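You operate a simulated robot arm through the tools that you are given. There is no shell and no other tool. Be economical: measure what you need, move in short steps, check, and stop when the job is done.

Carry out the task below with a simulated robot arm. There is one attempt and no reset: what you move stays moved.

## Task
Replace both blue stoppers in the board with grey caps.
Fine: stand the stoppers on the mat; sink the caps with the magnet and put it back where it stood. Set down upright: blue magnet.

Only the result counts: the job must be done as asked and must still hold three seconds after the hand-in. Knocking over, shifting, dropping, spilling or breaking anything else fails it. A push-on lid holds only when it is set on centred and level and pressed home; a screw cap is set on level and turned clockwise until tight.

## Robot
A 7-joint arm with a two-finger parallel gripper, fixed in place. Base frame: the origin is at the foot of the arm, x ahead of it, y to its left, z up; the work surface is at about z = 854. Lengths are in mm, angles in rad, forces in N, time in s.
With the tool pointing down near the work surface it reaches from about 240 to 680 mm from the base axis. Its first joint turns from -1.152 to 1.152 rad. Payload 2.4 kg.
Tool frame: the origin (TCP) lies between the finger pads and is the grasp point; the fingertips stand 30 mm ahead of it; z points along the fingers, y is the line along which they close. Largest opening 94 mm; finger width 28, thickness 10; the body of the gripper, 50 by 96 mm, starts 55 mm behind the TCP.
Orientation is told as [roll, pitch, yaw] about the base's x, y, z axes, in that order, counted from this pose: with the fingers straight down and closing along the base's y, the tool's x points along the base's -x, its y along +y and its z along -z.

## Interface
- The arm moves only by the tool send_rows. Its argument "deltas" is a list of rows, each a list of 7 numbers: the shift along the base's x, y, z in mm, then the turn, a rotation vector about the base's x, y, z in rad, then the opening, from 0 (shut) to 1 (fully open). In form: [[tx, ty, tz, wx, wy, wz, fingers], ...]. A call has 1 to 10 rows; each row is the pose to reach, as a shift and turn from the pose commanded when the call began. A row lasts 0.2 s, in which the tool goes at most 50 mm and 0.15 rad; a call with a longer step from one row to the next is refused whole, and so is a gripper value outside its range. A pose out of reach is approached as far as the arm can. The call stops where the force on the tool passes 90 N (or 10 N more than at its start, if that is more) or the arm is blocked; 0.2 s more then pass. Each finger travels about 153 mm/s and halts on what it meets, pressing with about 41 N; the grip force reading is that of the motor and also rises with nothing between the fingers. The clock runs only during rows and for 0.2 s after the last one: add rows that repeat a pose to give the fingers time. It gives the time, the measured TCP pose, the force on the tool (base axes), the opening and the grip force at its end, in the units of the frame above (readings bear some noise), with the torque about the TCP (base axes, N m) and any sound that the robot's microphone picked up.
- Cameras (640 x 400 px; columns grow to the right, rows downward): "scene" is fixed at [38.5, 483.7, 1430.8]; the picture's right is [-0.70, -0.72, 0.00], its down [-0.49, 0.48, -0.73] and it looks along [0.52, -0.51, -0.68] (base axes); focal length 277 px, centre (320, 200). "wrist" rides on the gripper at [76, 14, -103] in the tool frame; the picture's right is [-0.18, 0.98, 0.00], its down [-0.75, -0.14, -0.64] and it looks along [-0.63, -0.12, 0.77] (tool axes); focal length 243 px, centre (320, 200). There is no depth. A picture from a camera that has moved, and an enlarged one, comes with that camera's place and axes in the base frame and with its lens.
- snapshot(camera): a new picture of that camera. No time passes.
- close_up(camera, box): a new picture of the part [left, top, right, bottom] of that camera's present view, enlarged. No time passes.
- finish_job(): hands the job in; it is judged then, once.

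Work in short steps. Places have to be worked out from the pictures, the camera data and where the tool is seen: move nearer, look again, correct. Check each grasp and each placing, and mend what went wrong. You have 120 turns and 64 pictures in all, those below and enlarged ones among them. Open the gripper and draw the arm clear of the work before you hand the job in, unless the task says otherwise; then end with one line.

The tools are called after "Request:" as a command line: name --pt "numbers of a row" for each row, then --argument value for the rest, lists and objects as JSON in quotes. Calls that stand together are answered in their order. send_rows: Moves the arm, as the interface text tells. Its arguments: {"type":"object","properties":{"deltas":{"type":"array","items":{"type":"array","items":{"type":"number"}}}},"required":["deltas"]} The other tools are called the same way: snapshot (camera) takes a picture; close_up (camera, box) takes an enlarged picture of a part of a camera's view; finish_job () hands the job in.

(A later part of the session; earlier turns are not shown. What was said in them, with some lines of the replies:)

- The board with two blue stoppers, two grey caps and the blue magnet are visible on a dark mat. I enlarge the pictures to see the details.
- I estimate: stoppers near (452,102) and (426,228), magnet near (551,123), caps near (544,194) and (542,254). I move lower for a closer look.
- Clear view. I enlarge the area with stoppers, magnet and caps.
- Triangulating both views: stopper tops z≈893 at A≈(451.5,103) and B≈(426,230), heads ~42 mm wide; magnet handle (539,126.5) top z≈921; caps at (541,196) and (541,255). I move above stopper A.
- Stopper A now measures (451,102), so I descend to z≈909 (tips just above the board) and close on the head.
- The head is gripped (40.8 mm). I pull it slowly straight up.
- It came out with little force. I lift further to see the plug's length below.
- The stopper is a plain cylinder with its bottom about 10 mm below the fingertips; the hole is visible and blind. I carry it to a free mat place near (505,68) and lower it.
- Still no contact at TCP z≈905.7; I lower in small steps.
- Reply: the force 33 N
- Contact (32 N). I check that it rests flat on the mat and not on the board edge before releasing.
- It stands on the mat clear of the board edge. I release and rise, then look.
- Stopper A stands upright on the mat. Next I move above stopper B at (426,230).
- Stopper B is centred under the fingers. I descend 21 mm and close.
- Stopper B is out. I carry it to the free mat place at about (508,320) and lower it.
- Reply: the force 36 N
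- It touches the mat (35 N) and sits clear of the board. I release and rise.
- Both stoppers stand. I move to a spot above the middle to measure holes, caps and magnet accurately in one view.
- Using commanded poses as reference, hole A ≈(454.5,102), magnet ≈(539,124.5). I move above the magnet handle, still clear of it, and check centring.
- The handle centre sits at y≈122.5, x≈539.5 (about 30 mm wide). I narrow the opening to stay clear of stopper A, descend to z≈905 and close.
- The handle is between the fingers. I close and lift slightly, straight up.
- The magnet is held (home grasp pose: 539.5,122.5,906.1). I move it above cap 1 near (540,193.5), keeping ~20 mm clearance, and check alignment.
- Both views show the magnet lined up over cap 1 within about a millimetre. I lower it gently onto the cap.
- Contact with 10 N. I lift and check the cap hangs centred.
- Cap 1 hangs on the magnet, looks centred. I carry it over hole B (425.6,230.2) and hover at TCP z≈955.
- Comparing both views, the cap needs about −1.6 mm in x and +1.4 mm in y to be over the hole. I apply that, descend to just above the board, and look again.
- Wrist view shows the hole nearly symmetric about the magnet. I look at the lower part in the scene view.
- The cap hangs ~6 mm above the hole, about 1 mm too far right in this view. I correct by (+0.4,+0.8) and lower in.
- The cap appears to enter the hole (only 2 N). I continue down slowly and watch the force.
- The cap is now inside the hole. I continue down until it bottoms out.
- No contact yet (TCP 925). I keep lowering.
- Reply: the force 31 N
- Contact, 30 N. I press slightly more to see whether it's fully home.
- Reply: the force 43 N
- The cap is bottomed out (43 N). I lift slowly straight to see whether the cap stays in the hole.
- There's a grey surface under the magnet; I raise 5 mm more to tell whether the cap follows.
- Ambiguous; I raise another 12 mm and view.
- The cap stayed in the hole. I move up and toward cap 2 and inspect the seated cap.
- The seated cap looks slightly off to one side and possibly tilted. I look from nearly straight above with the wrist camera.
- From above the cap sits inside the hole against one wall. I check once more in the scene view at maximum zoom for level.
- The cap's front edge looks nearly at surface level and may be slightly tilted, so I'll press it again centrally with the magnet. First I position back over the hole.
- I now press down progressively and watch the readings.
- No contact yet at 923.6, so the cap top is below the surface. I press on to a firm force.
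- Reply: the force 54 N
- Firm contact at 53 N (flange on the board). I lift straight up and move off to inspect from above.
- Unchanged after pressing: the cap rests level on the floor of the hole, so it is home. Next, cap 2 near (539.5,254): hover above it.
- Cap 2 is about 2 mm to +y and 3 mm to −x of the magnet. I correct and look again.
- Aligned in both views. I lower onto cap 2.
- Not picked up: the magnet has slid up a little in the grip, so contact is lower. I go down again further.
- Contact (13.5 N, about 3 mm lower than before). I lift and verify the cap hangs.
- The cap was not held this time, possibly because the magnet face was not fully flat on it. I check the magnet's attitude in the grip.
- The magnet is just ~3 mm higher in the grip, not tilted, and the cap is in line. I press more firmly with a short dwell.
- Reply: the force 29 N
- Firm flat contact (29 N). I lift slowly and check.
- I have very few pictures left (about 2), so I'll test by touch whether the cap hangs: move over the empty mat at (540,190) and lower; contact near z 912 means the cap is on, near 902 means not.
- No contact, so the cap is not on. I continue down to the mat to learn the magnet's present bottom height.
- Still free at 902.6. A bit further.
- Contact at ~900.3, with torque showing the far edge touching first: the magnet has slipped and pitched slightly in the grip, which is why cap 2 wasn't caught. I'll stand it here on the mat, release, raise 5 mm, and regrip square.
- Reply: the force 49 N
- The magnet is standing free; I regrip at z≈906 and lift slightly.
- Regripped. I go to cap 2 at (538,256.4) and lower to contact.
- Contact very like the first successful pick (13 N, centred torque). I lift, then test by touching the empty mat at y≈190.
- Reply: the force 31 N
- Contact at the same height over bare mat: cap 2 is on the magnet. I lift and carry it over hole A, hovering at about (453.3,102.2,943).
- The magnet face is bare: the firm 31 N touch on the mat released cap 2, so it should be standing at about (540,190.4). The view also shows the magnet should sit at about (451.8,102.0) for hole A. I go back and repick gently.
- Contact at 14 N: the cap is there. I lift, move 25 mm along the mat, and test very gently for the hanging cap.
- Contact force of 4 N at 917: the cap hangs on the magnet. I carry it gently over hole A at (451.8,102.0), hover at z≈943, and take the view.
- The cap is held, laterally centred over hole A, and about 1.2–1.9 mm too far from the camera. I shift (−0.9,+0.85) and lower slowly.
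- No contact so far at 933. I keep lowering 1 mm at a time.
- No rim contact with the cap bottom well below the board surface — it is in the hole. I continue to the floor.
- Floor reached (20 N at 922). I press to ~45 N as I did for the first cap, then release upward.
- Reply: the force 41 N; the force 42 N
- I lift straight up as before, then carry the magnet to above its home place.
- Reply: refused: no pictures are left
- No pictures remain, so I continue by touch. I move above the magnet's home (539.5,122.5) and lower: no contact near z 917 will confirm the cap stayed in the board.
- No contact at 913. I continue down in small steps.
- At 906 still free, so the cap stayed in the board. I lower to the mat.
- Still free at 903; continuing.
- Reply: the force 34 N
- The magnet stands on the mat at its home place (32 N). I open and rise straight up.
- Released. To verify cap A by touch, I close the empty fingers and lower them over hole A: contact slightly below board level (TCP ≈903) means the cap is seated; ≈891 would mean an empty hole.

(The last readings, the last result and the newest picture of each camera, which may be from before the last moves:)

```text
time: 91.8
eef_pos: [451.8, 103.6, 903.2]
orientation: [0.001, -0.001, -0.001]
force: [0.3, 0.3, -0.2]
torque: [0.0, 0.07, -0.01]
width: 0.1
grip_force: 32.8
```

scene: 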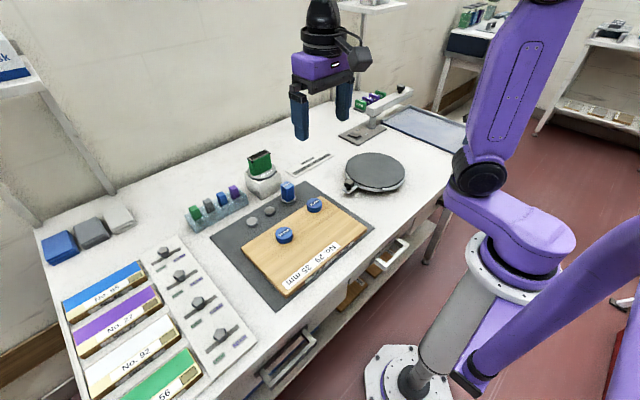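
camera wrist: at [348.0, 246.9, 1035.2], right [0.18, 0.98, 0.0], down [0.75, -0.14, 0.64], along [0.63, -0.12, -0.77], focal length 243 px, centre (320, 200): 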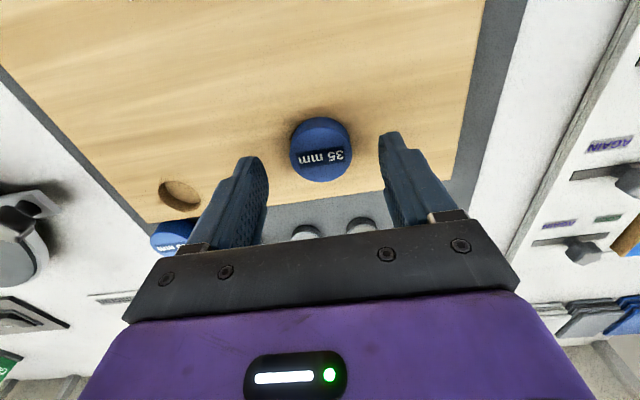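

Free at 904; continuing gently.

Request:
send_rows --pt "0 0 -1 0 0 0 0"

Request:
send_rows --pt "0 0 -1 0 0 0 0"

Request:
send_rows --pt "0 0 -1 0 0 0 0"

Request:
send_rows --pt "0 0 -1 0 0 0 0"

```text
time: 92.2
eef_pos: [451.8, 103.4, 905.0]
orientation: [-0.001, 0.001, 0.002]
force: [0.2, 0.8, 0.3]
torque: [-0.02, 0.0, 0.0]
width: 0.0
grip_force: 32.9
```

```text
time: 92.6
eef_pos: [453.3, 103.8, 902.0]
orientation: [0.0, 0.0, 0.0]
force: [-2.3, -1.7, 7.1]
torque: [-0.08, 0.07, 0.01]
width: 0.1
grip_force: 33.3
```

```text
time: 93.0
eef_pos: [452.9, 103.4, 903.8]
orientation: [0.001, -0.001, 0.002]
force: [-2.3, -0.3, 10.2]
torque: [0.0, 0.06, 0.01]
width: 0.0
grip_force: 32.8
```

```text
time: 93.4
eef_pos: [453.1, 102.4, 901.6]
orientation: [0.002, -0.005, 0.0]
force: [-2.5, -2.5, 35.4]
torque: [-0.09, 0.28, 0.09]
width: 0.1
grip_force: 33.3
```

Contact at ~902 (z≈872), matching a seated cap. I compare with the bare board surface between the holes.

Request:
send_rows --pt "0 0 5 0 0 0 0" --pt "0 0 20 0 0 0 0" --pt "0 48 20 0 0 0 0" --pt "0 60 15 0 0 0 0" --pt "0 60 9 0 0 0 0" --pt "0 60 7 0 0 0 0"

Request:
send_rows --pt "0 0 -1 0 0 0 0"

Request:
send_rows --pt "0 0 -1 0 0 0 0"

```text
time: 94.8
eef_pos: [452.2, 164.1, 906.8]
orientation: [0.001, 0.0, 0.001]
force: [0.2, -0.4, 1.0]
torque: [0.04, 0.0, 0.0]
width: 0.0
grip_force: 33.0
```

```text
time: 95.2
eef_pos: [453.5, 163.3, 906.4]
orientation: [0.0, 0.0, 0.0]
force: [0.7, -0.4, 0.2]
torque: [-0.01, -0.02, -0.01]
width: 0.0
grip_force: 32.9
```

```text
time: 95.6
eef_pos: [450.8, 163.1, 905.4]
orientation: [0.0, 0.001, 0.0]
force: [0.5, 0.3, 0.0]
torque: [-0.01, 0.01, 0.01]
width: 0.0
grip_force: 33.2
```

Free at 905; continue.

Request:
send_rows --pt "0 0 -1 0 0 0 0"

Request:
send_rows --pt "0 0 -1 0 0 0 0"

Request:
send_rows --pt "0 0 -1 0 0 0 0"

```text
time: 96.0
eef_pos: [452.0, 162.6, 903.7]
orientation: [0.0, 0.0, 0.002]
force: [0.4, -0.6, -0.5]
torque: [-0.05, 0.01, -0.01]
width: 0.0
grip_force: 32.8
```

```text
time: 96.4
eef_pos: [451.7, 164.2, 902.5]
orientation: [0.001, 0.002, 0.0]
force: [0.1, -0.1, 0.2]
torque: [0.01, -0.01, 0.02]
width: 0.0
grip_force: 32.8
```

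```text
time: 96.8
eef_pos: [452.3, 163.3, 902.8]
orientation: [0.0, 0.0, 0.003]
force: [1.3, 0.5, -0.2]
torque: [0.03, -0.02, 0.02]
width: 0.2
grip_force: 33.1
```

Board surface isn't reached at 902 yet, while cap A was. I find the board surface exactly.

Request:
send_rows --pt "0 0 -1 0 0 0 0"

Request:
send_rows --pt "0 0 -1 0 0 0 0"

Request:
send_rows --pt "0 0 -1 0 0 0 0"

```text
time: 97.2
eef_pos: [453.1, 161.8, 901.7]
orientation: [0.0, 0.0, 0.001]
force: [-3.9, -0.9, 12.5]
torque: [0.0, 0.14, -0.01]
width: 0.1
grip_force: 33.1
```

```text
time: 97.6
eef_pos: [453.4, 163.5, 902.3]
orientation: [0.0, 0.0, 0.001]
force: [-9.9, -1.7, 40.3]
torque: [-0.11, 0.54, 0.0]
width: 0.2
grip_force: 32.8
```

```text
time: 98.0
eef_pos: [452.5, 163.0, 901.0]
orientation: [0.001, -0.004, 0.002]
force: [-15.6, -0.9, 63.7]
torque: [-0.01, 0.81, -0.12]
width: 0.0
grip_force: 33.6
```

Board surface contact is at ~901.5, so cap A is about flush, but closed fingers might have touched the rim. I repeat with the gripper open so only one finger is over the hole centre (the other beyond the board's edge).

Request:
send_rows --pt "0 0 10 0 0 0 0" --pt "0 0 35 0 0 0 0.2" --pt "0 -45 35 0 0 0 0.5" --pt "0 -90 35 0 0 0 0.745" --pt "0 -100 30 0 0 0 0.745" --pt "0 -100 10 0 0 0 0.745" --pt "0 -100 5 0 0 0 0.745"

Request:
send_rows --pt "0 0 -1 0 0 0 0.745"

Request:
send_rows --pt "0 0 -1 0 0 0 0.745"

Request:
send_rows --pt "0 0 -1 0 0 0 0.745"

```text
time: 99.6
eef_pos: [450.1, 63.5, 904.5]
orientation: [0.0, 0.0, 0.001]
force: [1.1, -0.4, 0.3]
torque: [-0.02, 0.02, -0.01]
width: 70.1
grip_force: 0.1
```

```text
time: 100.0
eef_pos: [451.6, 63.4, 903.5]
orientation: [0.0, 0.001, 0.002]
force: [0.4, -0.3, -0.5]
torque: [-0.02, 0.0, -0.03]
width: 69.9
grip_force: 0.1
```

```text
time: 100.4
eef_pos: [452.7, 64.2, 904.2]
orientation: [-0.001, 0.0, 0.001]
force: [-0.8, -0.3, 1.2]
torque: [0.05, 0.03, 0.02]
width: 69.7
grip_force: 0.0
```

```text
time: 100.8
eef_pos: [451.3, 63.7, 902.9]
orientation: [-0.001, -0.002, 0.001]
force: [0.6, -0.9, 7.4]
torque: [0.27, -0.05, -0.04]
width: 69.5
grip_force: 0.1
```

Contact at 901 with torque located at the finger over the hole (+37 mm): cap A is seated flush. All done; I withdraw the open gripper upward and clear.

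Request:
send_rows --pt "0 0 20 0 0 0 0.745" --pt "0 0 60 0 0 0 0.745" --pt "0 0 105 0 0 0 0.8" --pt "-20 0 150 0 0 0 0.9" --pt "-40 0 195 0 0 0 1" --pt "-50 0 240 0 0 0 1" --pt "-50 0 240 0 0 0 1"

```text
time: 102.4
eef_pos: [399.0, 59.9, 1143.3]
orientation: [0.0, 0.0, 0.001]
force: [0.1, -0.3, -0.7]
torque: [0.01, 0.02, -0.03]
width: 94.0
grip_force: 0.0
```

Request:
finish_job

```text
The job is handed in.
```

Both blue stoppers were stood on the mat, a grey cap was sunk into each hole, and the blue magnet was set back at its original place; pictures ran out before the end, so the second cap and the magnet's final position were checked only by touch.
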